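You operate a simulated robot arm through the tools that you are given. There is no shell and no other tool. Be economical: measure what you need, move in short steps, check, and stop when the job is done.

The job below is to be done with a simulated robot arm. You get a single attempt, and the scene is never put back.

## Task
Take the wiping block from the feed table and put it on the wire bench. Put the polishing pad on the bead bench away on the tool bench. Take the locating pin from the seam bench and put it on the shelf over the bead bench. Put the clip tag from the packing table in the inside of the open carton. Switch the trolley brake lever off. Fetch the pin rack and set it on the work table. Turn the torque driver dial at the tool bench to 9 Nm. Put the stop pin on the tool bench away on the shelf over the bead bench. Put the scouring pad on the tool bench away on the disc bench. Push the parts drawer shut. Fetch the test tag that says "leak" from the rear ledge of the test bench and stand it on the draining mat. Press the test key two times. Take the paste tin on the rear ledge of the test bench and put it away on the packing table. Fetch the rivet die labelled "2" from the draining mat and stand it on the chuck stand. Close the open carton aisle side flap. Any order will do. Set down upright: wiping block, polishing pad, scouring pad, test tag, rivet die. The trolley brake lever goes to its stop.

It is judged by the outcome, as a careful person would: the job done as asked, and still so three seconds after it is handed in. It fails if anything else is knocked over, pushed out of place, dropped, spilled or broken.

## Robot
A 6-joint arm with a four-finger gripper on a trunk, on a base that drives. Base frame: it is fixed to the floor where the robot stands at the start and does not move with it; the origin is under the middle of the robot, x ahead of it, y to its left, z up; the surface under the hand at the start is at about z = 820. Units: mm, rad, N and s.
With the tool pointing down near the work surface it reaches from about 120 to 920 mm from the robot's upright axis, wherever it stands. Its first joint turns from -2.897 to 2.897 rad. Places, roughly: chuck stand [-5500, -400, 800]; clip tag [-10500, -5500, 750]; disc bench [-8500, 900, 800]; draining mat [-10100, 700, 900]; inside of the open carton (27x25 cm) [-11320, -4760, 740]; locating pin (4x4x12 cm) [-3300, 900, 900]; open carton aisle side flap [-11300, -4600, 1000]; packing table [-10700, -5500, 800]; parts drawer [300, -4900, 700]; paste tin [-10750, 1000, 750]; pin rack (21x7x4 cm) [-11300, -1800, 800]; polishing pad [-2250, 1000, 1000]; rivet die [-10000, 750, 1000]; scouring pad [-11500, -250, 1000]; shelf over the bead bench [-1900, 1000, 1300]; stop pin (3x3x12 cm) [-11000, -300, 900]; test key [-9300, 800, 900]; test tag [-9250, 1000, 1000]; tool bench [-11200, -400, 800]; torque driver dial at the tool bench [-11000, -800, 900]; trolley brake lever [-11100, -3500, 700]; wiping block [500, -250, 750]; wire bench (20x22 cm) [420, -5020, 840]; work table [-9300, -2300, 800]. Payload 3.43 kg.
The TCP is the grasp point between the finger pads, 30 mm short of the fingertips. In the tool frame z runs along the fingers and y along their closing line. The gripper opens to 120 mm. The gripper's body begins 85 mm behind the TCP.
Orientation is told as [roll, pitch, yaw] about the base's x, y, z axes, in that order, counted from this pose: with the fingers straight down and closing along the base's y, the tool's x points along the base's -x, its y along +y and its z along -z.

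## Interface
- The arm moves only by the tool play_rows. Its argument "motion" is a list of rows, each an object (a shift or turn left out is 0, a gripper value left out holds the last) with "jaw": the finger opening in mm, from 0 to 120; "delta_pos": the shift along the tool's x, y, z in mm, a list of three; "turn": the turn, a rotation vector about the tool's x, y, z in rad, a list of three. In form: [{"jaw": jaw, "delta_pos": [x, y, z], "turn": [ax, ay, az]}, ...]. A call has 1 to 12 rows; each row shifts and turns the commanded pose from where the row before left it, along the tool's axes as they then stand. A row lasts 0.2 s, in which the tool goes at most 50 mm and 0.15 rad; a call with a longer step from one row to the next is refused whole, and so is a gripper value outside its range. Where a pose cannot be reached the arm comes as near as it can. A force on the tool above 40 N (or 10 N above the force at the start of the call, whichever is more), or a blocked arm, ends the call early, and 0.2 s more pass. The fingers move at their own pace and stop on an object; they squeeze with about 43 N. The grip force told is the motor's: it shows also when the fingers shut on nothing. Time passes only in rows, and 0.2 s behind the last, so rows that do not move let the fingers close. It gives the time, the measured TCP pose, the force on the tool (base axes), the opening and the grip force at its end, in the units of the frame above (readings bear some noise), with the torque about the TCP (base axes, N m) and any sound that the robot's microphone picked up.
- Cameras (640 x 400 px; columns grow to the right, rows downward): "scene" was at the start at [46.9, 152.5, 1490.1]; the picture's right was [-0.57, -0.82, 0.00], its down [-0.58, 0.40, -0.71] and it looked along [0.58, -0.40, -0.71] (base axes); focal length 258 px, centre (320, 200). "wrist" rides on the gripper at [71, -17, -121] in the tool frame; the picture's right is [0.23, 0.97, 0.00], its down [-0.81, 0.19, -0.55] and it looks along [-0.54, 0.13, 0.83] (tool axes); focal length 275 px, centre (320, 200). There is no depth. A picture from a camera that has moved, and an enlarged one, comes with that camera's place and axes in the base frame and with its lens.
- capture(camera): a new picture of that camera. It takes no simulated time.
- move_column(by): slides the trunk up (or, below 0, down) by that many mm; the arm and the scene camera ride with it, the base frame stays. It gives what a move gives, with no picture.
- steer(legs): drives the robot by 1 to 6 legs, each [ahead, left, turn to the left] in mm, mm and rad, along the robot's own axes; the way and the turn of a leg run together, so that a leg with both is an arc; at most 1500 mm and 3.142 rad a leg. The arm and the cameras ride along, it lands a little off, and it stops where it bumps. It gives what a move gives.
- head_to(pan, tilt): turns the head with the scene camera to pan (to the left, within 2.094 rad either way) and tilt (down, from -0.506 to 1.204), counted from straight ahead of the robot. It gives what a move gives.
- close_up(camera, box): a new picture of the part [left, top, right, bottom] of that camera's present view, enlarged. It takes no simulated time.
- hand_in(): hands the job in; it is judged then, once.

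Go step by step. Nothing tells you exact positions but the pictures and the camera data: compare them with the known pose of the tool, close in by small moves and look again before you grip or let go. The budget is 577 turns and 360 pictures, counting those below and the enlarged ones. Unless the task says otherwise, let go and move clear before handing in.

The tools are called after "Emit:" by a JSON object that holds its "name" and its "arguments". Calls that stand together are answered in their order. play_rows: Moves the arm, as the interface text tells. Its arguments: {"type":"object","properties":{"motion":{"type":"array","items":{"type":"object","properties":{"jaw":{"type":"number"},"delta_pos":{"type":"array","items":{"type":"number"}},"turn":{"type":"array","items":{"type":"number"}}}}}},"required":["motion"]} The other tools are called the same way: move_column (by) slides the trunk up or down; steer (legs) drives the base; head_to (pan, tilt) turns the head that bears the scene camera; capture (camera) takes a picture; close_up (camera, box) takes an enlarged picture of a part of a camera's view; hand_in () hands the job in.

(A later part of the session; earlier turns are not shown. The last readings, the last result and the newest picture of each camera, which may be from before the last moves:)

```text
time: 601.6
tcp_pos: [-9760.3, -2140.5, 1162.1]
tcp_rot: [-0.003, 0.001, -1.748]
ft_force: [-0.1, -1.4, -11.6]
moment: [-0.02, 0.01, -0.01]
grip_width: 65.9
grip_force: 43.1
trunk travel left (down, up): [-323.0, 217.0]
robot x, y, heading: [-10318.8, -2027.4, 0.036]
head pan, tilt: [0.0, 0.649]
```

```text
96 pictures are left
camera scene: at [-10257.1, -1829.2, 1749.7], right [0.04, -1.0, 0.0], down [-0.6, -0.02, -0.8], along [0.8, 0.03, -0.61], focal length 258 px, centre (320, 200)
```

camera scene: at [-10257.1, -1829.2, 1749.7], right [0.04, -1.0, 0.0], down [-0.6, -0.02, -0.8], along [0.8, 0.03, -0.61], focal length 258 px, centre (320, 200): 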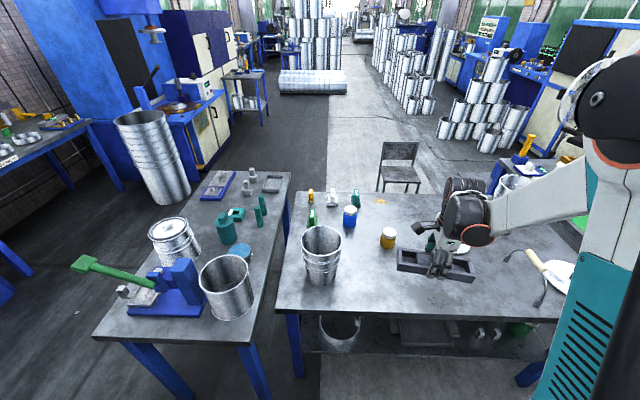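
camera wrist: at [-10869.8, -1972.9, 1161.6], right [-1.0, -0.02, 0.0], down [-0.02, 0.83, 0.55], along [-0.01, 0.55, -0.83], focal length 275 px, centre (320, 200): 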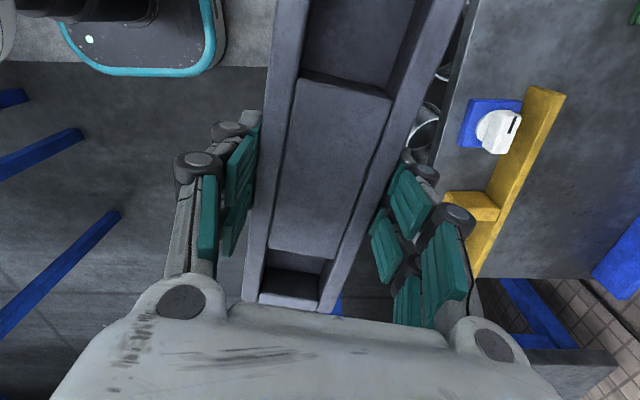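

Emit:
{"name": "capture", "arguments": {"camera": "wrist"}}

Emit:
{"name": "close_up", "arguments": {"camera": "scene", "box": [270, 180, 590, 380]}}

```text
95 pictures are left
camera wrist: at [-9764.4, -2068.7, 1281.6], right [1.0, 0.06, 0.0], down [0.05, -0.83, 0.55], along [0.03, -0.55, -0.83], focal length 275 px, centre (320, 200)
```

wrist: 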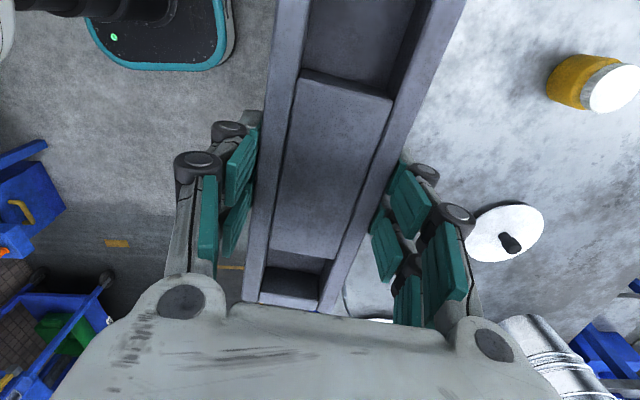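

```text
2.00 times, centred on (430, 280) of scene
camera zoom: at [-10257.1, -1829.2, 1749.7], right [0.04, -1.0, 0.0], down [-0.6, -0.02, -0.8], along [0.8, 0.03, -0.61], focal length 516 px, centre (100, 40)
```

zoom: 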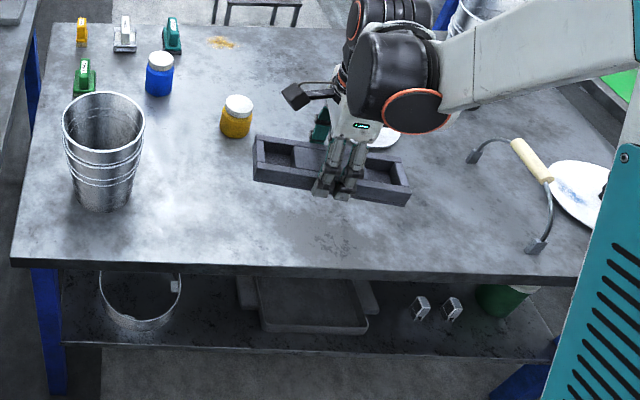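

The free middle of the work table suits the rack (about (−9560, −2270)). I move closer, position and lower it.

Emit:
{"name": "steer", "arguments": {"legs": [[120, 0, -0.036]]}}

Emit:
{"name": "play_rows", "arguments": {"motion": [{"delta_pos": [-29, 25, 0]}, {"delta_pos": [-29, 25, 0]}, {"delta_pos": [-29, 25, 0]}, {"delta_pos": [-29, 25, 0]}, {"delta_pos": [0, 0, 45]}, {"delta_pos": [0, 0, 45]}, {"delta_pos": [0, 0, 45]}]}}

Emit:
{"name": "capture", "arguments": {"camera": "wrist"}}

Emit:
{"name": "capture", "arguments": {"camera": "scene"}}

```text
time: 602.8
tcp_pos: [-9641.5, -2158.0, 1161.5]
tcp_rot: [-0.004, -0.003, -1.776]
ft_force: [1.3, -0.1, -12.2]
moment: [-0.01, 0.04, -0.01]
grip_width: 65.9
grip_force: 43.3
trunk travel left (down, up): [-323.0, 217.0]
robot x, y, heading: [-10198.2, -2026.7, 0.003]
head pan, tilt: [0.0, 0.649]
```

```text
time: 604.4
tcp_pos: [-9565.4, -2289.7, 1024.7]
tcp_rot: [-0.003, 0.0, -1.778]
ft_force: [0.9, 0.1, -11.6]
moment: [0.02, -0.01, -0.01]
grip_width: 66.2
grip_force: 42.8
trunk travel left (down, up): [-323.0, 217.0]
robot x, y, heading: [-10193.3, -2027.2, 0.005]
head pan, tilt: [0.0, 0.649]
```

```text
93 pictures are left
camera wrist: at [-9567.7, -2217.6, 1145.0], right [1.0, 0.03, 0.0], down [0.02, -0.83, 0.55], along [0.01, -0.55, -0.83], focal length 275 px, centre (320, 200)
```

wrist: 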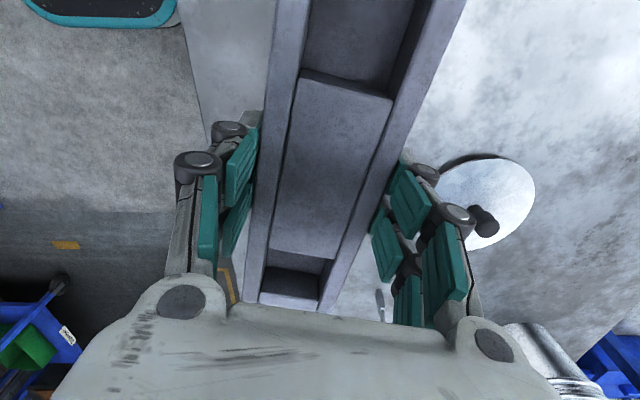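

```text
92 pictures are left
camera scene: at [-10127.1, -1829.5, 1749.7], right [0.0, -1.0, 0.0], down [-0.61, 0.0, -0.8], along [0.8, 0.0, -0.61], focal length 258 px, centre (320, 200)
```

scene: 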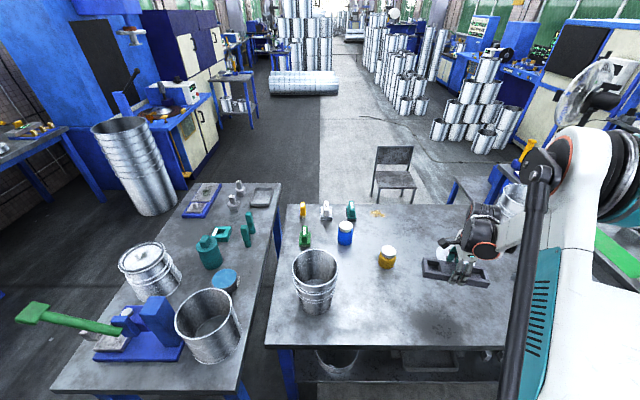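

Emit:
{"name": "play_rows", "arguments": {"motion": [{"delta_pos": [0, 0, 45]}, {"delta_pos": [0, 0, 45]}, {"delta_pos": [0, 0, 30]}, {"delta_pos": [0, 0, 15]}]}}

Emit:
{"name": "close_up", "arguments": {"camera": "scene", "box": [360, 220, 540, 330]}}

```text
time: 605.4
tcp_pos: [-9565.8, -2293.1, 888.9]
tcp_rot: [-0.003, 0.002, -1.777]
ft_force: [0.0, -0.1, -11.6]
moment: [0.0, 0.03, 0.01]
grip_width: 66.0
grip_force: 43.3
trunk travel left (down, up): [-323.0, 217.0]
robot x, y, heading: [-10194.5, -2029.7, 0.005]
head pan, tilt: [0.0, 0.649]
```

```text
3.56 times, centred on (450, 275) of scene
camera zoom: at [-10127.9, -1829.2, 1749.8], right [0.0, -1.0, 0.0], down [-0.61, 0.0, -0.8], along [0.8, 0.0, -0.61], focal length 918 px, centre (-142, -67)
```

zoom: 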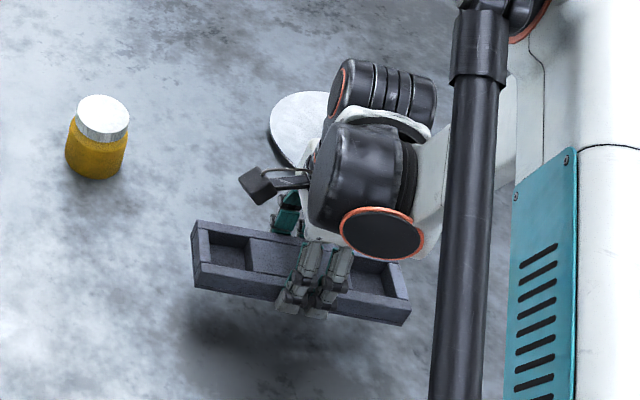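

Emit:
{"name": "play_rows", "arguments": {"motion": [{"delta_pos": [0, 0, 12]}, {"delta_pos": [0, 0, 10]}, {"delta_pos": [0, 0, 8]}, {"delta_pos": [0, 0, 5]}, {"delta_pos": [0, 0, 4]}, {"delta_pos": [0, 0, 3]}, {"delta_pos": [0, 0, 3]}, {"delta_pos": [0, 0, 3]}, {"delta_pos": [0, 0, 3]}, {"delta_pos": [0, 0, 3]}, {"delta_pos": [0, 0, 3]}, {"delta_pos": [0, 0, 3]}]}}

Emit:
{"name": "close_up", "arguments": {"camera": "scene", "box": [360, 220, 540, 330]}}

```text
time: 608.0
tcp_pos: [-9568.0, -2291.6, 832.5]
tcp_rot: [-0.002, -0.001, -1.777]
ft_force: [0.3, 1.2, -10.3]
moment: [-0.2, 0.05, 0.09]
grip_width: 65.7
grip_force: 42.7
trunk travel left (down, up): [-323.0, 217.0]
robot x, y, heading: [-10197.5, -2026.5, 0.004]
head pan, tilt: [0.0, 0.649]
```

```text
3.56 times, centred on (450, 275) of scene
camera zoom: at [-10128.4, -1829.0, 1749.8], right [0.0, -1.0, 0.0], down [-0.61, 0.0, -0.8], along [0.8, 0.0, -0.61], focal length 918 px, centre (-142, -67)
```

zoom: 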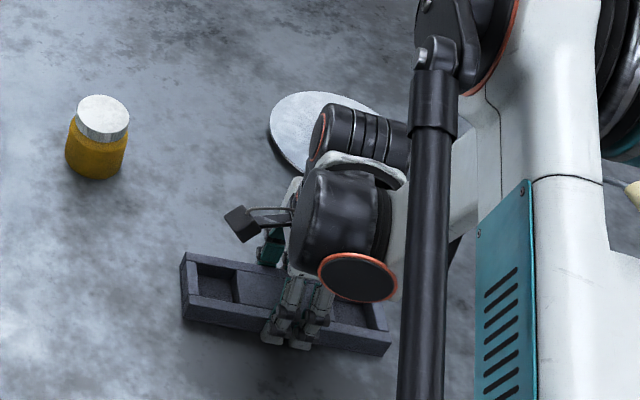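

Emit:
{"name": "play_rows", "arguments": {"motion": [{"delta_pos": [0, 0, 3]}, {"delta_pos": [0, 0, 3]}, {"delta_pos": [0, 0, 2]}, {"delta_pos": [0, 0, 2]}, {"delta_pos": [0, 0, 2]}, {"delta_pos": [0, 0, 2]}]}}

```text
time: 608.8
tcp_pos: [-9568.4, -2291.0, 828.8]
tcp_rot: [0.001, -0.002, -1.778]
ft_force: [0.3, 1.2, 20.9]
moment: [0.26, 0.33, 0.03]
grip_width: 65.6
grip_force: 42.9
trunk travel left (down, up): [-323.0, 217.0]
robot x, y, heading: [-10197.9, -2027.9, 0.002]
head pan, tilt: [0.0, 0.649]
stopped in row 3: the force on the tool passed its limit at 58 N (the readings are from after the stop); the commanded pose is now the measured one
```

The rack rests on the table. I open and rise.

Emit:
{"name": "play_rows", "arguments": {"motion": [{"delta_pos": [0, 0, -1], "jaw": 80}, {"jaw": 90}, {"delta_pos": [0, 0, -20]}, {"delta_pos": [0, 0, -40]}, {"delta_pos": [0, 0, -45]}, {"delta_pos": [0, 0, -45]}, {"delta_pos": [0, 0, -45]}, {"delta_pos": [0, 0, -45]}]}}

Emit:
{"name": "capture", "arguments": {"camera": "scene"}}

```text
time: 610.6
tcp_pos: [-9569.3, -2291.4, 1067.8]
tcp_rot: [0.001, 0.0, -1.778]
ft_force: [-0.5, 0.6, 0.6]
moment: [-0.02, -0.04, 0.0]
grip_width: 90.1
grip_force: 0.3
trunk travel left (down, up): [-323.0, 217.0]
robot x, y, heading: [-10195.1, -2029.2, 0.005]
head pan, tilt: [0.0, 0.649]
```

```text
89 pictures are left
camera scene: at [-10130.2, -1828.3, 1749.8], right [0.0, -1.0, 0.0], down [-0.6, 0.0, -0.8], along [0.8, 0.0, -0.6], focal length 258 px, centre (320, 200)
```

scene: 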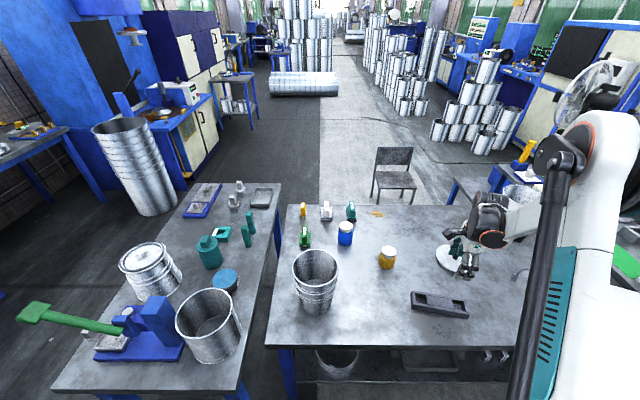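

The rack is in place. Next the rivet die "2": I retract the arm and drive north to the mat.

Emit:
{"name": "play_rows", "arguments": {"motion": [{"jaw": 60, "delta_pos": [20, -40, 0]}, {"delta_pos": [20, -40, 0]}, {"delta_pos": [20, -40, 0]}, {"delta_pos": [20, -40, 0]}, {"delta_pos": [20, -40, 0]}]}}

Emit:
{"name": "steer", "arguments": {"legs": [[-110, 0, 0], [0, 800, 0], [0, 780, 0], [0, 0, 1.571]]}}

Emit:
{"name": "capture", "arguments": {"camera": "scene"}}

```text
time: 611.8
tcp_pos: [-9741.4, -2150.5, 1065.3]
tcp_rot: [0.001, -0.001, -1.778]
ft_force: [-0.9, 0.3, 0.5]
moment: [-0.01, 0.01, -0.01]
grip_width: 59.9
grip_force: 0.2
trunk travel left (down, up): [-323.0, 217.0]
robot x, y, heading: [-10195.0, -2031.7, 0.006]
head pan, tilt: [0.0, 0.649]
```

```text
time: 618.4
tcp_pos: [-9861.1, -1148.7, 1065.1]
tcp_rot: [-0.004, -0.011, -1.783]
ft_force: [0.0, -0.4, 0.3]
moment: [0.01, -0.01, -0.01]
grip_width: 59.7
grip_force: 0.1
trunk travel left (down, up): [-323.0, 217.0]
robot x, y, heading: [-10309.5, -1018.1, 0.011]
head pan, tilt: [0.0, 0.649]
stopped in leg 3: the force on the tool passed its limit at 65 N (the readings are from after the stop); the commanded pose is now the measured one
```

```text
88 pictures are left
camera scene: at [-10247.7, -821.6, 1749.8], right [0.01, -1.0, 0.0], down [-0.6, 0.0, -0.8], along [0.8, 0.01, -0.6], focal length 258 px, centre (320, 200)
```

scene: 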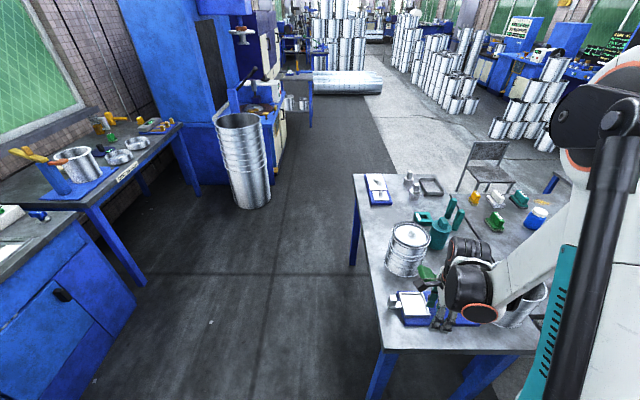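

The hand touched something on the side table (65 N). I check for damage.

Emit:
{"name": "close_up", "arguments": {"camera": "scene", "box": [360, 200, 580, 350]}}

Emit:
{"name": "capture", "arguments": {"camera": "wrist"}}

```text
2.67 times, centred on (470, 275) of scene
camera zoom: at [-10247.7, -821.6, 1749.8], right [0.01, -1.0, 0.0], down [-0.6, 0.0, -0.8], along [0.8, 0.01, -0.6], focal length 689 px, centre (-80, 0)
```

zoom: 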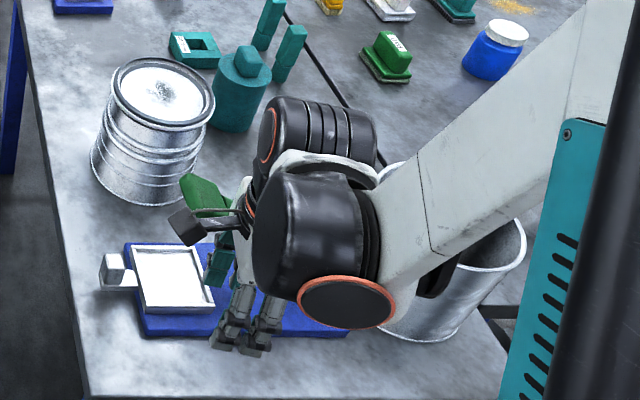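

```text
86 pictures are left
camera wrist: at [-9862.4, -1074.4, 1185.0], right [1.0, 0.02, -0.01], down [0.02, -0.83, 0.56], along [0.01, -0.56, -0.83], focal length 275 px, centre (320, 200)
```

wrist: 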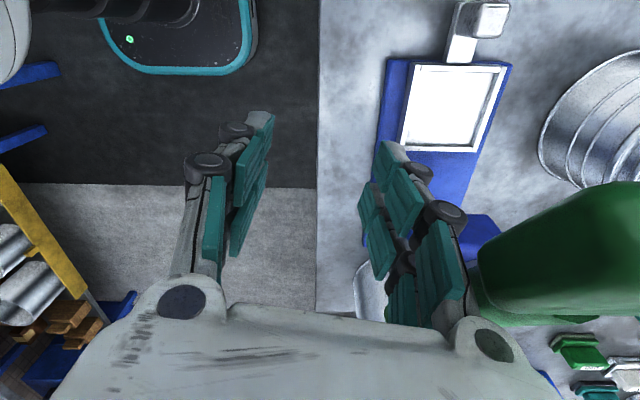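

The green press lever's head is still at its original place (triangulated in both views), so nothing moved. I pull the hand back −x and up, then go on.

Emit:
{"name": "play_rows", "arguments": {"motion": [{"delta_pos": [0, -20, 0]}, {"delta_pos": [0, -40, 0]}, {"delta_pos": [0, -40, -20]}, {"delta_pos": [0, -30, -30]}, {"delta_pos": [0, 0, -45]}, {"delta_pos": [0, 0, -45]}]}}

Emit:
{"name": "steer", "arguments": {"legs": [[0, 560, 0], [0, 0, 1.571]]}}

Emit:
{"name": "head_to", "arguments": {"pan": 0.0, "tilt": 0.6}}

Emit:
{"name": "capture", "arguments": {"camera": "scene"}}

```text
time: 619.8
tcp_pos: [-9963.2, -1119.6, 1225.5]
tcp_rot: [-0.005, -0.011, -1.766]
ft_force: [1.4, 0.1, -1.7]
moment: [-0.02, 0.03, 0.01]
grip_width: 59.9
grip_force: 0.0
out of reach, approached as far as the arm can: row 2
trunk travel left (down, up): [-323.0, 217.0]
robot x, y, heading: [-10310.8, -1018.9, 0.003]
head pan, tilt: [0.0, 0.649]
```

```text
time: 626.8
tcp_pos: [-10209.1, -118.1, 1224.2]
tcp_rot: [-0.005, -0.01, -0.221]
ft_force: [0.0, -0.5, 0.5]
moment: [0.0, -0.01, 0.01]
grip_width: 60.0
grip_force: 0.1
trunk travel left (down, up): [-323.0, 217.0]
robot x, y, heading: [-10317.8, -461.4, 1.549]
head pan, tilt: [0.0, 0.649]
```

```text
time: 627.4
tcp_pos: [-10210.3, -110.9, 1225.2]
tcp_rot: [-0.006, -0.012, -0.213]
ft_force: [-0.3, 0.3, -0.4]
moment: [-0.02, 0.0, 0.01]
grip_width: 59.8
grip_force: 0.0
trunk travel left (down, up): [-323.0, 217.0]
robot x, y, heading: [-10317.1, -459.6, 1.555]
head pan, tilt: [0.0, 0.6]
```

```text
85 pictures are left
camera scene: at [-10512.0, -389.1, 1753.3], right [1.0, -0.06, 0.0], down [-0.03, -0.57, -0.82], along [0.05, 0.82, -0.57], focal length 258 px, centre (320, 200)
```

scene: 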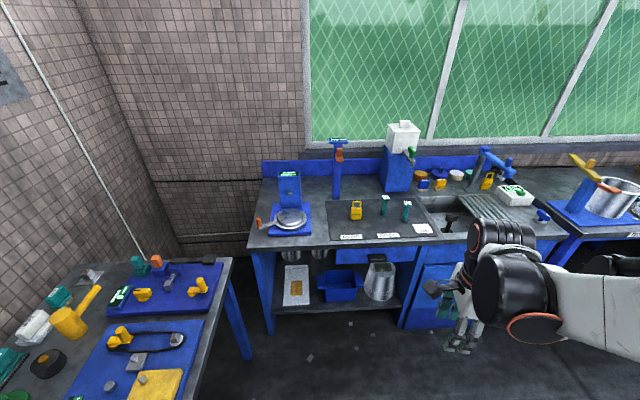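

I drive to the mat.

Emit:
{"name": "steer", "arguments": {"legs": [[530, -200, 0.016]]}}

Emit:
{"name": "move_column", "arguments": {"by": -180}}

Emit:
{"name": "head_to", "arguments": {"pan": 0.0, "tilt": 0.7}}

Emit:
{"name": "capture", "arguments": {"camera": "scene"}}

Emit:
{"name": "close_up", "arguments": {"camera": "scene", "box": [300, 150, 500, 275]}}

```text
time: 630.7
tcp_pos: [-10006.9, 419.6, 1225.1]
tcp_rot: [-0.006, -0.011, -0.199]
ft_force: [0.2, 0.5, -1.2]
moment: [-0.06, 0.03, 0.0]
grip_width: 59.9
grip_force: 0.1
trunk travel left (down, up): [-323.0, 217.0]
robot x, y, heading: [-10104.9, 68.1, 1.565]
head pan, tilt: [0.0, 0.6]
```

```text
time: 632.7
tcp_pos: [-10006.5, 424.2, 1044.7]
tcp_rot: [-0.007, -0.01, -0.197]
ft_force: [-0.6, 0.1, -1.0]
moment: [0.0, -0.01, 0.0]
grip_width: 59.9
grip_force: 0.2
trunk travel left (down, up): [-143.0, 397.0]
robot x, y, heading: [-10107.7, 68.6, 1.566]
head pan, tilt: [0.0, 0.6]
```

```text
time: 633.3
tcp_pos: [-10005.5, 423.6, 1045.5]
tcp_rot: [-0.006, -0.01, -0.198]
ft_force: [-0.3, 0.5, -0.3]
moment: [0.0, -0.02, -0.02]
grip_width: 59.8
grip_force: 0.1
trunk travel left (down, up): [-143.0, 397.0]
robot x, y, heading: [-10108.4, 70.4, 1.573]
head pan, tilt: [0.0, 0.7]
```

```text
84 pictures are left
camera scene: at [-10308.9, 133.0, 1565.8], right [1.0, 0.01, 0.0], down [0.01, -0.64, -0.77], along [-0.01, 0.77, -0.64], focal length 258 px, centre (320, 200)
```

scene: 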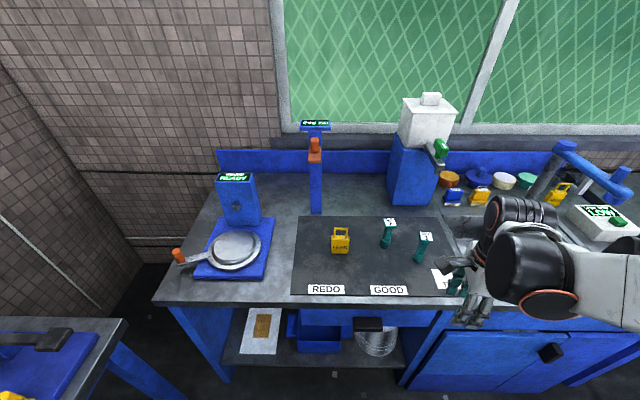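

```text
3.20 times, centred on (400, 212) of scene
camera zoom: at [-10308.9, 133.0, 1565.8], right [1.0, 0.01, 0.0], down [0.01, -0.64, -0.77], along [-0.01, 0.77, -0.64], focal length 826 px, centre (64, 160)
```

zoom: 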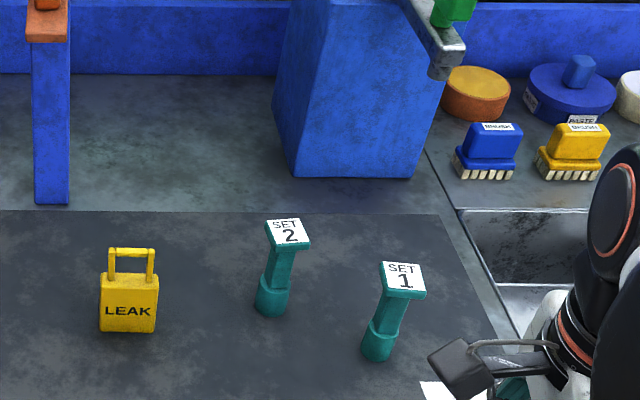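

Die "2" stands at about (−10086, 740), top plate z≈967. I align the tool and go above it.

Emit:
{"name": "play_rows", "arguments": {"motion": [{"jaw": 80, "turn": [0, 0, -0.1]}, {"turn": [0, 0, -0.098]}, {"delta_pos": [10, 45, 0]}, {"delta_pos": [10, 45, 0]}, {"delta_pos": [10, 45, 0]}, {"delta_pos": [10, 45, 0]}, {"delta_pos": [10, 45, 0]}, {"delta_pos": [15, 45, 0]}, {"delta_pos": [16, 44, 0]}]}}

Emit:
{"name": "capture", "arguments": {"camera": "wrist"}}

Emit:
{"name": "close_up", "arguments": {"camera": "scene", "box": [320, 130, 480, 260]}}

```text
time: 635.3
tcp_pos: [-10089.1, 736.3, 1044.6]
tcp_rot: [-0.007, -0.011, -0.002]
ft_force: [0.1, 0.6, 0.3]
moment: [-0.06, 0.02, 0.02]
grip_width: 80.0
grip_force: 0.0
trunk travel left (down, up): [-143.0, 397.0]
robot x, y, heading: [-10106.6, 71.5, 1.566]
head pan, tilt: [0.0, 0.7]
```

```text
82 pictures are left
camera wrist: at [-10160.0, 718.6, 1164.3], right [-0.23, 0.97, -0.01], down [0.81, 0.19, 0.56], along [0.55, 0.12, -0.83], focal length 275 px, centre (320, 200)
```

wrist: 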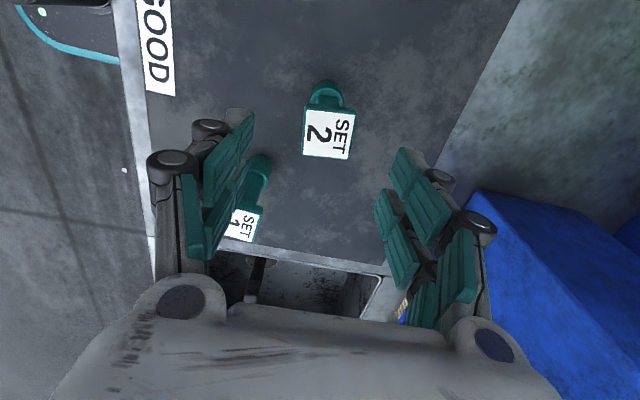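

```text
3.08 times, centred on (400, 195) of scene
camera zoom: at [-10307.4, 133.5, 1565.3], right [1.0, 0.0, 0.0], down [0.0, -0.64, -0.76], along [0.0, 0.76, -0.64], focal length 795 px, centre (74, 215)
```

zoom: 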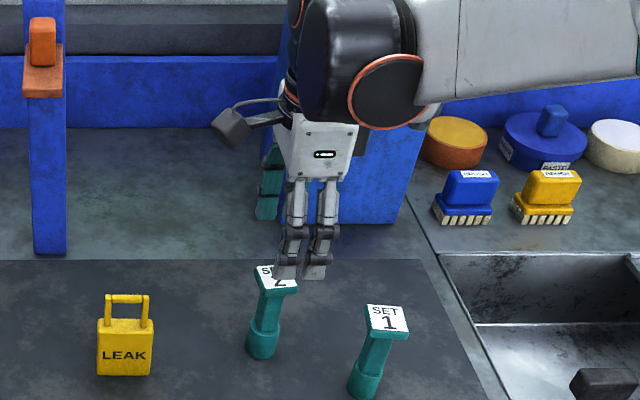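

Emit:
{"name": "play_rows", "arguments": {"motion": [{"delta_pos": [0, 4, 40]}, {"delta_pos": [0, 0, 35]}, {"delta_pos": [0, 0, 13]}, {"jaw": 25}, {"jaw": 25}, {"jaw": 25}]}}

Emit:
{"name": "capture", "arguments": {"camera": "wrist"}}

Emit:
{"name": "close_up", "arguments": {"camera": "scene", "box": [320, 130, 480, 260]}}

```text
time: 636.7
tcp_pos: [-10084.9, 739.0, 954.4]
tcp_rot: [-0.006, -0.011, -0.001]
ft_force: [-0.1, 2.0, 0.1]
moment: [0.27, 0.0, -0.04]
grip_width: 36.1
grip_force: 43.0
trunk travel left (down, up): [-143.0, 397.0]
robot x, y, heading: [-10104.5, 69.4, 1.57]
head pan, tilt: [0.0, 0.7]
```

```text
80 pictures are left
camera wrist: at [-10159.1, 722.2, 1073.6], right [-0.23, 0.97, -0.01], down [0.81, 0.19, 0.56], along [0.55, 0.12, -0.83], focal length 275 px, centre (320, 200)
```

wrist: 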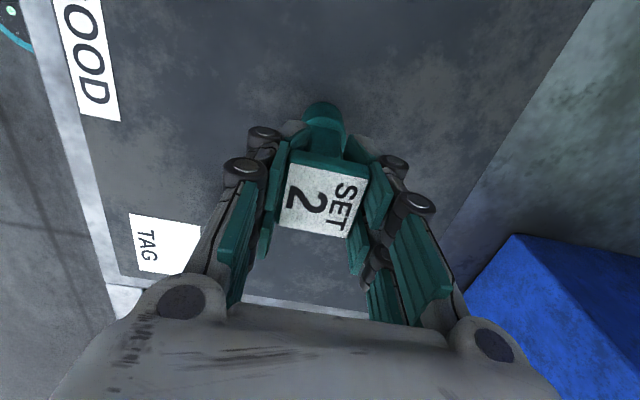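

```text
3.08 times, centred on (400, 195) of scene
camera zoom: at [-10307.3, 133.3, 1565.4], right [1.0, 0.0, 0.0], down [0.0, -0.64, -0.76], along [0.0, 0.76, -0.64], focal length 795 px, centre (74, 215)
```

zoom: 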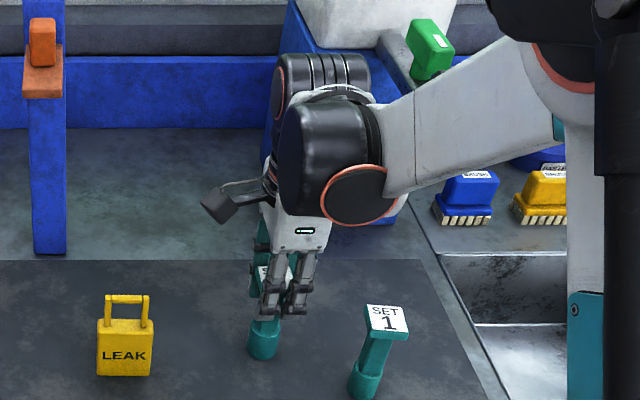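

The die is held by its top plate (36 mm). I lift, retract and drive east towards the chuck stand.

Emit:
{"name": "play_rows", "arguments": {"motion": [{"delta_pos": [0, 0, -30]}, {"delta_pos": [0, 0, -45]}, {"delta_pos": [0, 0, -45]}, {"delta_pos": [0, 0, -45]}, {"delta_pos": [0, 0, -45]}, {"delta_pos": [0, -45, 0]}, {"delta_pos": [0, -45, 0]}, {"delta_pos": [0, -45, 0]}, {"delta_pos": [0, -45, 0]}, {"delta_pos": [0, -45, 0]}]}}

Emit:
{"name": "steer", "arguments": {"legs": [[-600, 0, 0], [0, 0, -1.571], [1150, 0, 0], [1150, 0, 0]]}}

Emit:
{"name": "head_to", "arguments": {"pan": 0.0, "tilt": 0.4}}

Emit:
{"name": "capture", "arguments": {"camera": "scene"}}

```text
time: 638.9
tcp_pos: [-10088.0, 510.2, 1165.0]
tcp_rot: [-0.007, -0.011, -0.001]
ft_force: [-0.2, -0.1, -1.9]
moment: [0.03, -0.03, 0.02]
grip_width: 36.0
grip_force: 42.4
trunk travel left (down, up): [-143.0, 397.0]
robot x, y, heading: [-10106.3, 69.4, 1.566]
head pan, tilt: [0.0, 0.7]
```

```text
time: 657.1
tcp_pos: [-7352.6, -547.8, 1166.1]
tcp_rot: [-0.008, -0.012, -1.561]
ft_force: [-1.3, -0.4, -3.1]
moment: [0.0, -0.01, 0.05]
grip_width: 35.8
grip_force: 43.0
trunk travel left (down, up): [-143.0, 397.0]
robot x, y, heading: [-7798.3, -534.3, 0.009]
head pan, tilt: [0.0, 0.7]
```

```text
time: 657.9
tcp_pos: [-7351.5, -548.3, 1164.8]
tcp_rot: [-0.007, -0.01, -1.56]
ft_force: [0.0, 0.4, -4.2]
moment: [0.01, -0.02, 0.02]
grip_width: 36.1
grip_force: 43.1
trunk travel left (down, up): [-143.0, 397.0]
robot x, y, heading: [-7797.6, -535.7, 0.011]
head pan, tilt: [0.0, 0.4]
```

```text
78 pictures are left
camera scene: at [-7725.0, -335.7, 1592.2], right [0.01, -1.0, 0.0], down [-0.39, 0.0, -0.92], along [0.92, 0.01, -0.39], focal length 258 px, centre (320, 200)
```

scene: 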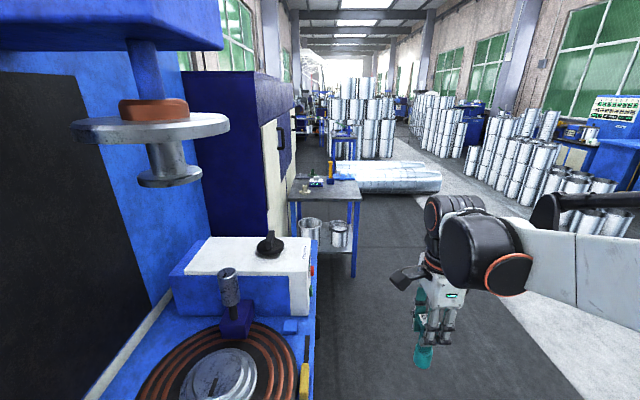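

The chuck stand is ahead (south edge y≈−635, west edge x≈−5814, top z≈810). I go around to its south side and face it.

Emit:
{"name": "steer", "arguments": {"legs": [[0, -640, -0.01], [1150, 0, 0], [1150, 0, 0], [0, 0, 1.571]]}}

Emit:
{"name": "head_to", "arguments": {"pan": 0.0, "tilt": 0.6}}

Emit:
{"name": "capture", "arguments": {"camera": "scene"}}

```text
time: 676.1
tcp_pos: [-5496.5, -771.9, 1164.7]
tcp_rot: [-0.007, -0.01, -0.023]
ft_force: [-0.4, -0.3, -3.1]
moment: [0.05, -0.04, 0.02]
grip_width: 36.1
grip_force: 43.2
trunk travel left (down, up): [-143.0, 397.0]
robot x, y, heading: [-5524.2, -1217.3, 1.546]
head pan, tilt: [0.0, 0.4]
```

```text
time: 676.8
tcp_pos: [-5498.1, -771.1, 1165.2]
tcp_rot: [-0.008, -0.01, -0.022]
ft_force: [0.1, -0.3, -2.6]
moment: [0.02, 0.0, 0.01]
grip_width: 36.0
grip_force: 42.9
trunk travel left (down, up): [-143.0, 397.0]
robot x, y, heading: [-5524.2, -1215.4, 1.547]
head pan, tilt: [0.0, 0.6]
```

```text
77 pictures are left
camera scene: at [-5723.0, -1142.9, 1574.1], right [1.0, -0.02, 0.0], down [-0.01, -0.56, -0.83], along [0.02, 0.83, -0.56], focal length 258 px, centre (320, 200)
```

scene: 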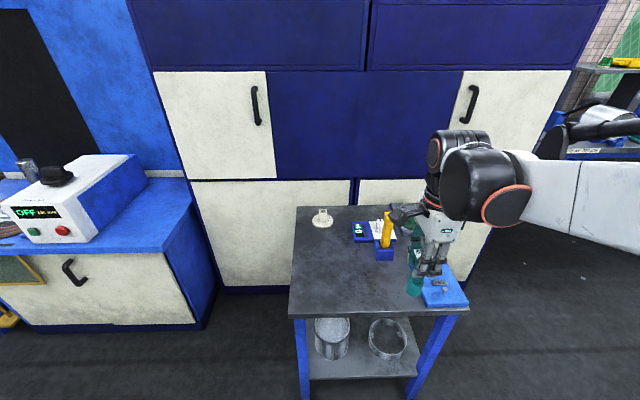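

The left-front part of the stand is free; I target (−5630, −490).

Emit:
{"name": "play_rows", "arguments": {"motion": [{"delta_pos": [19, 40, 0]}, {"delta_pos": [19, 40, 0]}, {"delta_pos": [19, 40, 0]}, {"delta_pos": [19, 40, 0]}, {"delta_pos": [19, 40, 0]}, {"delta_pos": [19, 40, 0]}, {"delta_pos": [19, 40, 0]}, {"delta_pos": [0, 0, 45]}, {"delta_pos": [0, 0, 45]}, {"delta_pos": [0, 0, 45]}]}}

Emit:
{"name": "close_up", "arguments": {"camera": "scene", "box": [260, 170, 480, 320]}}

Emit:
{"name": "capture", "arguments": {"camera": "wrist"}}

```text
time: 679.0
tcp_pos: [-5621.7, -488.6, 1026.6]
tcp_rot: [-0.006, -0.012, -0.024]
ft_force: [0.4, 0.0, -4.0]
moment: [0.0, -0.04, 0.0]
grip_width: 35.9
grip_force: 42.7
trunk travel left (down, up): [-143.0, 397.0]
robot x, y, heading: [-5523.1, -1217.6, 1.54]
head pan, tilt: [0.0, 0.6]
```

```text
2.67 times, centred on (370, 245) of scene
camera zoom: at [-5723.3, -1142.0, 1573.9], right [1.0, -0.02, 0.0], down [-0.01, -0.57, -0.82], along [0.02, 0.82, -0.57], focal length 689 px, centre (187, 80)
```

zoom: 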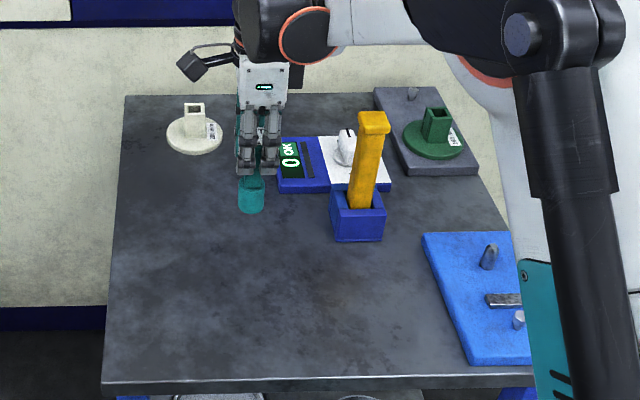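

```text
75 pictures are left
camera wrist: at [-5694.9, -504.1, 1146.3], right [-0.21, 0.98, -0.01], down [0.81, 0.18, 0.56], along [0.55, 0.11, -0.83], focal length 275 px, centre (320, 200)
```

wrist: 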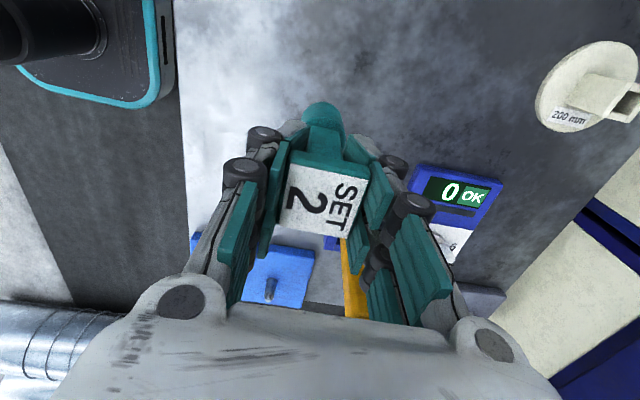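

Emit:
{"name": "play_rows", "arguments": {"motion": [{"delta_pos": [0, 0, 40]}, {"delta_pos": [0, 0, 30]}, {"delta_pos": [0, 0, 15]}, {"delta_pos": [0, 0, 5]}, {"delta_pos": [0, 0, 4]}, {"delta_pos": [0, 0, 3]}, {"delta_pos": [0, 0, 3]}, {"delta_pos": [0, 0, 3]}, {"delta_pos": [0, 0, 3]}, {"delta_pos": [0, 0, 3]}, {"delta_pos": [0, 0, 3]}]}}

Emit:
{"name": "close_up", "arguments": {"camera": "scene", "box": [260, 170, 480, 320]}}

```text
time: 681.4
tcp_pos: [-5621.7, -490.9, 914.5]
tcp_rot: [-0.008, -0.009, -0.022]
ft_force: [0.1, -0.8, -3.2]
moment: [0.01, -0.03, -0.01]
grip_width: 35.9
grip_force: 42.8
trunk travel left (down, up): [-143.0, 397.0]
robot x, y, heading: [-5524.6, -1214.5, 1.547]
head pan, tilt: [0.0, 0.6]
```

```text
2.67 times, centred on (370, 245) of scene
camera zoom: at [-5723.1, -1142.6, 1574.0], right [1.0, -0.02, 0.0], down [-0.01, -0.57, -0.82], along [0.02, 0.82, -0.57], focal length 689 px, centre (187, 80)
```

zoom: 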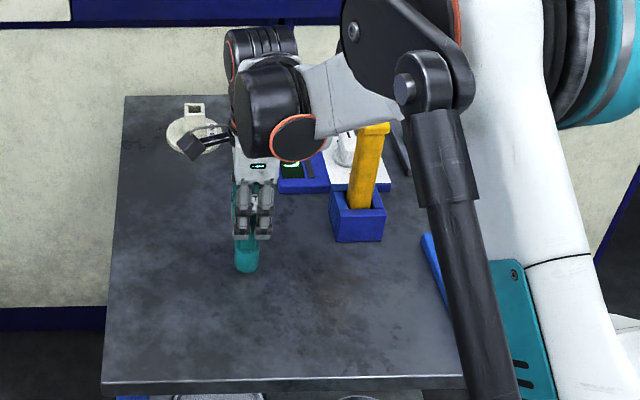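

Emit:
{"name": "play_rows", "arguments": {"motion": [{"delta_pos": [0, 0, 4]}, {"delta_pos": [0, 0, 3]}, {"delta_pos": [0, 0, 3]}, {"delta_pos": [0, 0, 3]}, {"delta_pos": [0, 0, 3]}, {"delta_pos": [0, 0, 3]}, {"delta_pos": [0, 0, 3]}, {"delta_pos": [0, 0, 3]}, {"delta_pos": [0, 0, 3]}, {"delta_pos": [0, 0, 3]}, {"delta_pos": [0, 0, 3]}]}}

Emit:
{"name": "close_up", "arguments": {"camera": "scene", "box": [260, 170, 480, 320]}}

```text
time: 683.8
tcp_pos: [-5620.1, -494.2, 882.4]
tcp_rot: [-0.006, -0.011, -0.022]
ft_force: [0.6, 5.3, 36.9]
moment: [0.09, 0.08, -0.02]
grip_width: 35.3
grip_force: 42.7
trunk travel left (down, up): [-143.0, 397.0]
robot x, y, heading: [-5525.5, -1217.2, 1.545]
head pan, tilt: [0.0, 0.6]
```

```text
2.67 times, centred on (370, 245) of scene
camera zoom: at [-5722.6, -1145.8, 1574.4], right [1.0, -0.02, 0.0], down [-0.01, -0.56, -0.83], along [0.02, 0.83, -0.56], focal length 689 px, centre (187, 80)
```

zoom: 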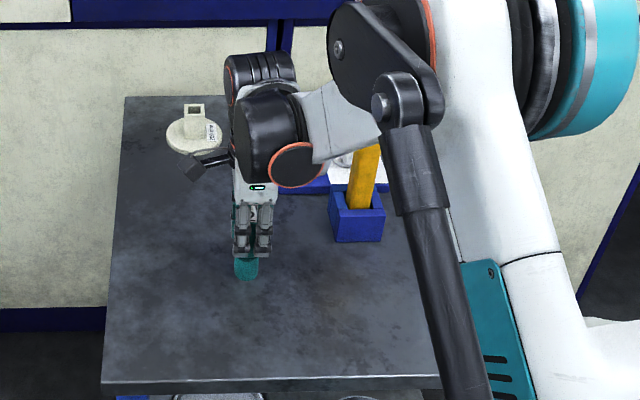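

It's standing on the stand. I relieve the pressure and open.

Emit:
{"name": "play_rows", "arguments": {"motion": [{"delta_pos": [0, 0, -3]}, {"jaw": 50}, {"jaw": 70}, {"delta_pos": [0, 0, -30]}, {"delta_pos": [0, 0, -45]}, {"delta_pos": [0, 0, -45]}, {"delta_pos": [0, 0, -45]}, {"delta_pos": [0, -45, -20]}, {"delta_pos": [0, -45, -20]}, {"delta_pos": [0, -45, 0]}, {"delta_pos": [0, -45, 0]}]}}

Emit:
{"name": "close_up", "arguments": {"camera": "scene", "box": [260, 170, 480, 320]}}

```text
time: 686.2
tcp_pos: [-5628.1, -671.2, 1089.7]
tcp_rot: [-0.006, -0.011, -0.024]
ft_force: [-0.2, -0.9, -0.2]
moment: [0.01, 0.0, 0.03]
grip_width: 69.8
grip_force: 0.0
trunk travel left (down, up): [-143.0, 397.0]
robot x, y, heading: [-5522.0, -1213.6, 1.55]
head pan, tilt: [0.0, 0.6]
```

```text
2.67 times, centred on (370, 245) of scene
camera zoom: at [-5723.0, -1143.5, 1574.1], right [1.0, -0.02, 0.0], down [-0.01, -0.56, -0.83], along [0.02, 0.83, -0.56], focal length 689 px, centre (187, 80)
```

zoom: 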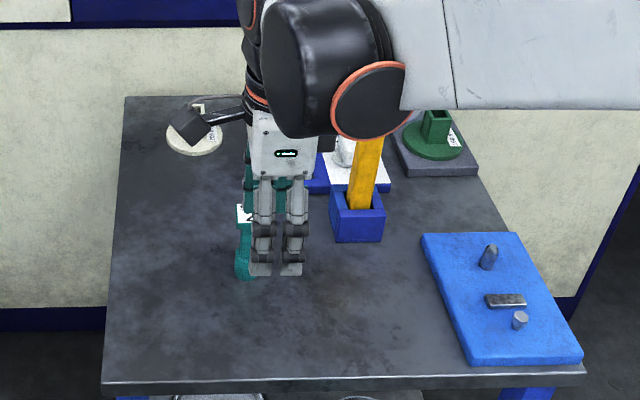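

The die stands on the chuck stand. Last is the stop pin: I turn west and drive back to the tool bench, first verifying the die.

Emit:
{"name": "steer", "arguments": {"legs": [[-60, 0, 0], [0, 0, 1.571]]}}

Emit:
{"name": "head_to", "arguments": {"pan": -1.2, "tilt": 0.6}}

Emit:
{"name": "capture", "arguments": {"camera": "scene"}}

```text
time: 691.0
tcp_pos: [-6070.4, -1375.9, 1088.4]
tcp_rot: [-0.007, -0.009, 1.542]
ft_force: [-0.1, -0.5, -0.1]
moment: [0.0, 0.03, 0.01]
grip_width: 70.1
grip_force: 0.0
trunk travel left (down, up): [-143.0, 397.0]
robot x, y, heading: [-5524.1, -1273.7, 3.111]
head pan, tilt: [0.0, 0.6]
```

```text
time: 692.4
tcp_pos: [-6070.7, -1376.0, 1089.3]
tcp_rot: [-0.007, -0.01, 1.541]
ft_force: [-0.8, -1.2, -0.7]
moment: [0.0, -0.04, -0.02]
grip_width: 70.1
grip_force: 0.1
trunk travel left (down, up): [-143.0, 397.0]
robot x, y, heading: [-5526.1, -1275.4, 3.112]
head pan, tilt: [-1.201, 0.6]
```

```text
71 pictures are left
camera scene: at [-5542.1, -1393.5, 1574.1], right [0.94, 0.33, 0.0], down [0.19, -0.53, -0.83], along [-0.27, 0.78, -0.56], focal length 258 px, centre (320, 200)
```

scene: 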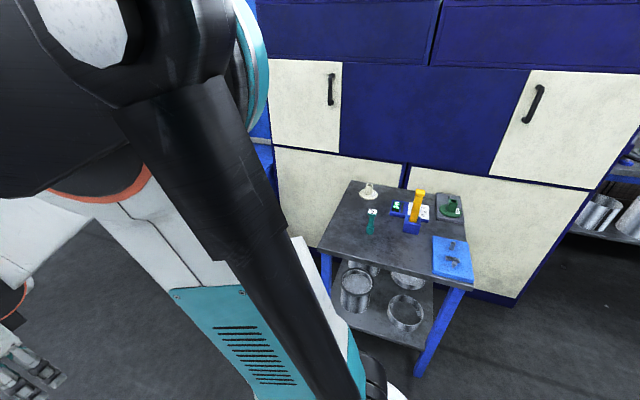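

The die is upright. I drive back west.

Emit:
{"name": "steer", "arguments": {"legs": [[0, 0, 0.03], [1150, 0, 0], [1150, 0, 0], [0, -680, 0]]}}

Emit:
{"name": "head_to", "arguments": {"pan": 0.0, "tilt": 0.4}}

Emit:
{"name": "capture", "arguments": {"camera": "scene"}}

```text
time: 707.5
tcp_pos: [-8363.0, -697.4, 1089.4]
tcp_rot: [-0.007, -0.011, 1.565]
ft_force: [0.1, -0.6, 0.2]
moment: [0.0, 0.02, 0.0]
grip_width: 70.2
grip_force: 0.1
trunk travel left (down, up): [-143.0, 397.0]
robot x, y, heading: [-7821.7, -582.7, 3.132]
head pan, tilt: [-1.201, 0.6]
```

```text
time: 708.9
tcp_pos: [-8364.0, -697.9, 1089.4]
tcp_rot: [-0.006, -0.01, 1.566]
ft_force: [-0.8, 0.2, -0.1]
moment: [-0.01, -0.03, -0.01]
grip_width: 70.3
grip_force: 0.1
trunk travel left (down, up): [-143.0, 397.0]
robot x, y, heading: [-7820.5, -582.5, 3.13]
head pan, tilt: [0.0, 0.4]
```

```text
70 pictures are left
camera scene: at [-7895.6, -784.9, 1592.3], right [0.01, 1.0, 0.0], down [0.39, 0.0, -0.92], along [-0.92, 0.01, -0.39], focal length 258 px, centre (320, 200)
```

scene: 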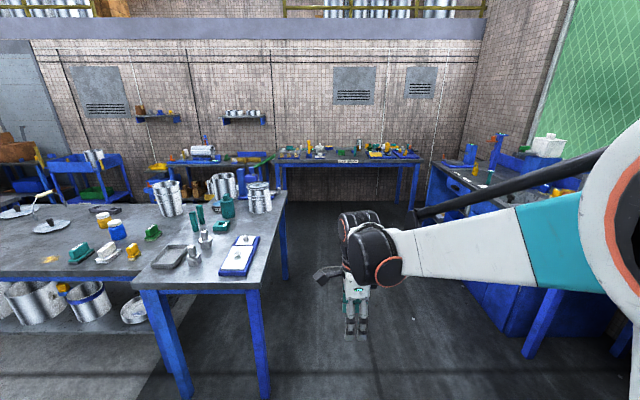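

Emit:
{"name": "steer", "arguments": {"legs": [[0, 0, 0.01], [1250, 0, 0], [1180, -100, 0]]}}

Emit:
{"name": "head_to", "arguments": {"pan": 0.1, "tilt": 0.65}}

Emit:
{"name": "capture", "arguments": {"camera": "scene"}}

Emit:
{"name": "capture", "arguments": {"camera": "wrist"}}

```text
time: 721.2
tcp_pos: [-10815.4, -620.7, 1090.2]
tcp_rot: [-0.008, -0.009, 1.59]
ft_force: [-0.2, -0.2, -1.5]
moment: [0.0, -0.01, -0.03]
grip_width: 70.1
grip_force: 0.1
trunk travel left (down, up): [-143.0, 397.0]
robot x, y, heading: [-10276.1, -494.1, -3.124]
head pan, tilt: [0.0, 0.4]
```

```text
time: 722.0
tcp_pos: [-10814.4, -620.9, 1089.3]
tcp_rot: [-0.008, -0.012, 1.588]
ft_force: [-0.1, -0.2, 0.1]
moment: [-0.04, -0.01, -0.01]
grip_width: 70.2
grip_force: 0.0
trunk travel left (down, up): [-143.0, 397.0]
robot x, y, heading: [-10274.7, -495.1, -3.128]
head pan, tilt: [0.099, 0.649]
```

```text
69 pictures are left
camera scene: at [-10338.2, -704.3, 1569.8], right [-0.12, 0.99, 0.0], down [0.6, 0.07, -0.8], along [-0.79, -0.09, -0.6], focal length 258 px, centre (320, 200)
```

scene: 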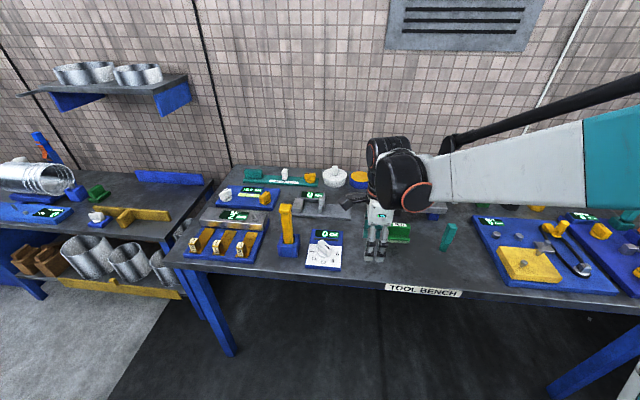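

```text
68 pictures are left
camera wrist: at [-10797.2, -692.8, 1208.7], right [-0.97, -0.25, -0.01], down [-0.21, 0.8, 0.56], along [-0.13, 0.54, -0.83], focal length 275 px, centre (320, 200)
```

wrist: 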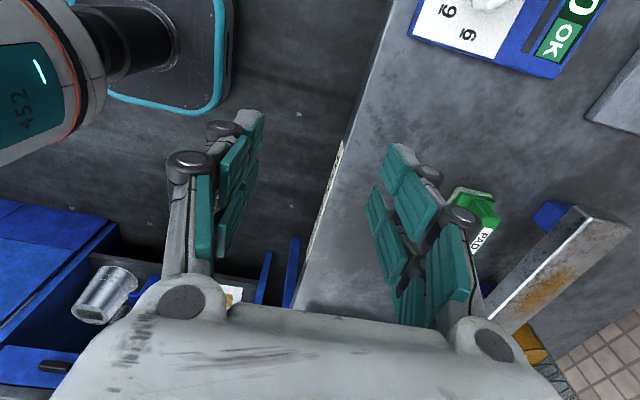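

The stop pin is at about (−11045, −322). I move above it.

Emit:
{"name": "play_rows", "arguments": {"motion": [{"delta_pos": [-35, 27, 0]}, {"delta_pos": [-35, 27, 0]}, {"delta_pos": [-35, 27, 0]}, {"delta_pos": [-35, 27, 0]}, {"delta_pos": [-35, 27, 0]}, {"delta_pos": [-35, 27, 0]}, {"delta_pos": [-35, 27, 0]}, {"delta_pos": [-35, 27, 0]}]}}

Emit:
{"name": "capture", "arguments": {"camera": "wrist"}}

Emit:
{"name": "close_up", "arguments": {"camera": "scene", "box": [380, 180, 540, 280]}}

```text
time: 723.8
tcp_pos: [-11039.4, -345.9, 1090.5]
tcp_rot: [-0.008, -0.01, 1.59]
ft_force: [-1.2, -0.3, 0.2]
moment: [0.03, -0.03, -0.04]
grip_width: 69.8
grip_force: 0.1
trunk travel left (down, up): [-143.0, 397.0]
robot x, y, heading: [-10276.4, -490.5, -3.123]
head pan, tilt: [0.099, 0.649]
```

```text
67 pictures are left
camera wrist: at [-11020.7, -418.1, 1210.2], right [-0.97, -0.25, -0.01], down [-0.21, 0.8, 0.56], along [-0.13, 0.54, -0.83], focal length 275 px, centre (320, 200)
```

wrist: 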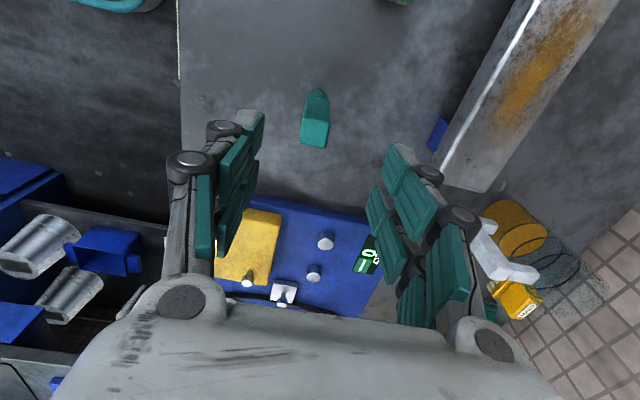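

```text
4.00 times, centred on (460, 230) of scene
camera zoom: at [-10338.7, -704.0, 1569.7], right [-0.12, 0.99, 0.0], down [0.6, 0.07, -0.8], along [-0.79, -0.09, -0.61], focal length 1033 px, centre (-240, 80)
```

zoom: 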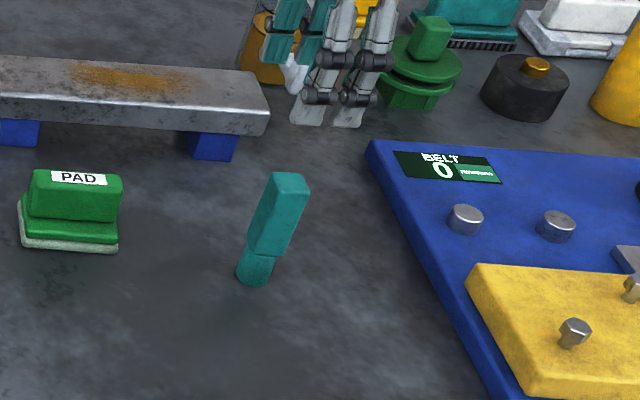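

Pin at (−11032, −332). I centre, descend and grip its upper part.

Emit:
{"name": "play_rows", "arguments": {"motion": [{"delta_pos": [-14, -7, 30]}, {"delta_pos": [0, 0, 45]}, {"delta_pos": [0, 0, 45]}, {"delta_pos": [0, 0, 35]}]}}

Emit:
{"name": "capture", "arguments": {"camera": "wrist"}}

```text
time: 724.8
tcp_pos: [-11028.2, -329.3, 934.8]
tcp_rot: [-0.006, -0.01, 1.589]
ft_force: [-0.1, -0.5, 0.7]
moment: [0.05, 0.03, 0.01]
grip_width: 70.0
grip_force: 0.0
trunk travel left (down, up): [-143.0, 397.0]
robot x, y, heading: [-10273.0, -496.3, -3.126]
head pan, tilt: [0.099, 0.649]
```

```text
65 pictures are left
camera wrist: at [-11011.1, -401.6, 1054.6], right [-0.97, -0.25, -0.01], down [-0.21, 0.8, 0.56], along [-0.13, 0.54, -0.83], focal length 275 px, centre (320, 200)
```

wrist: 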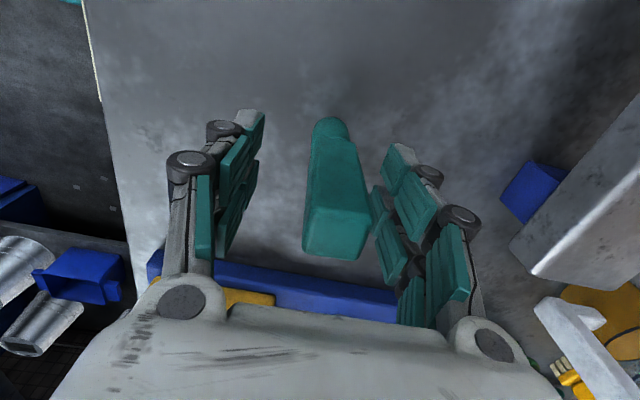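

Emit:
{"name": "play_rows", "arguments": {"motion": [{"delta_pos": [0, 5, 0]}, {"jaw": 10}, {"jaw": 10}, {"jaw": 10}]}}

Emit:
{"name": "capture", "arguments": {"camera": "wrist"}}

```text
time: 725.8
tcp_pos: [-11032.9, -329.3, 935.1]
tcp_rot: [-0.006, -0.011, 1.59]
ft_force: [0.2, 0.0, -0.8]
moment: [0.0, 0.03, 0.01]
grip_width: 26.6
grip_force: 43.0
trunk travel left (down, up): [-143.0, 397.0]
robot x, y, heading: [-10274.3, -491.5, -3.125]
head pan, tilt: [0.099, 0.649]
```

```text
64 pictures are left
camera wrist: at [-11016.3, -401.5, 1054.4], right [-0.97, -0.25, -0.01], down [-0.21, 0.8, 0.56], along [-0.13, 0.54, -0.83], focal length 275 px, centre (320, 200)
```

wrist: 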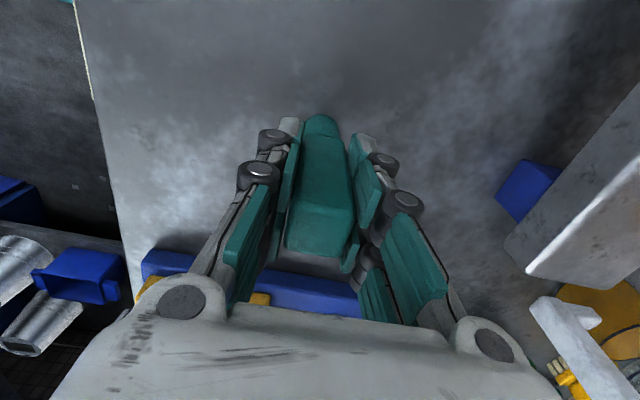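

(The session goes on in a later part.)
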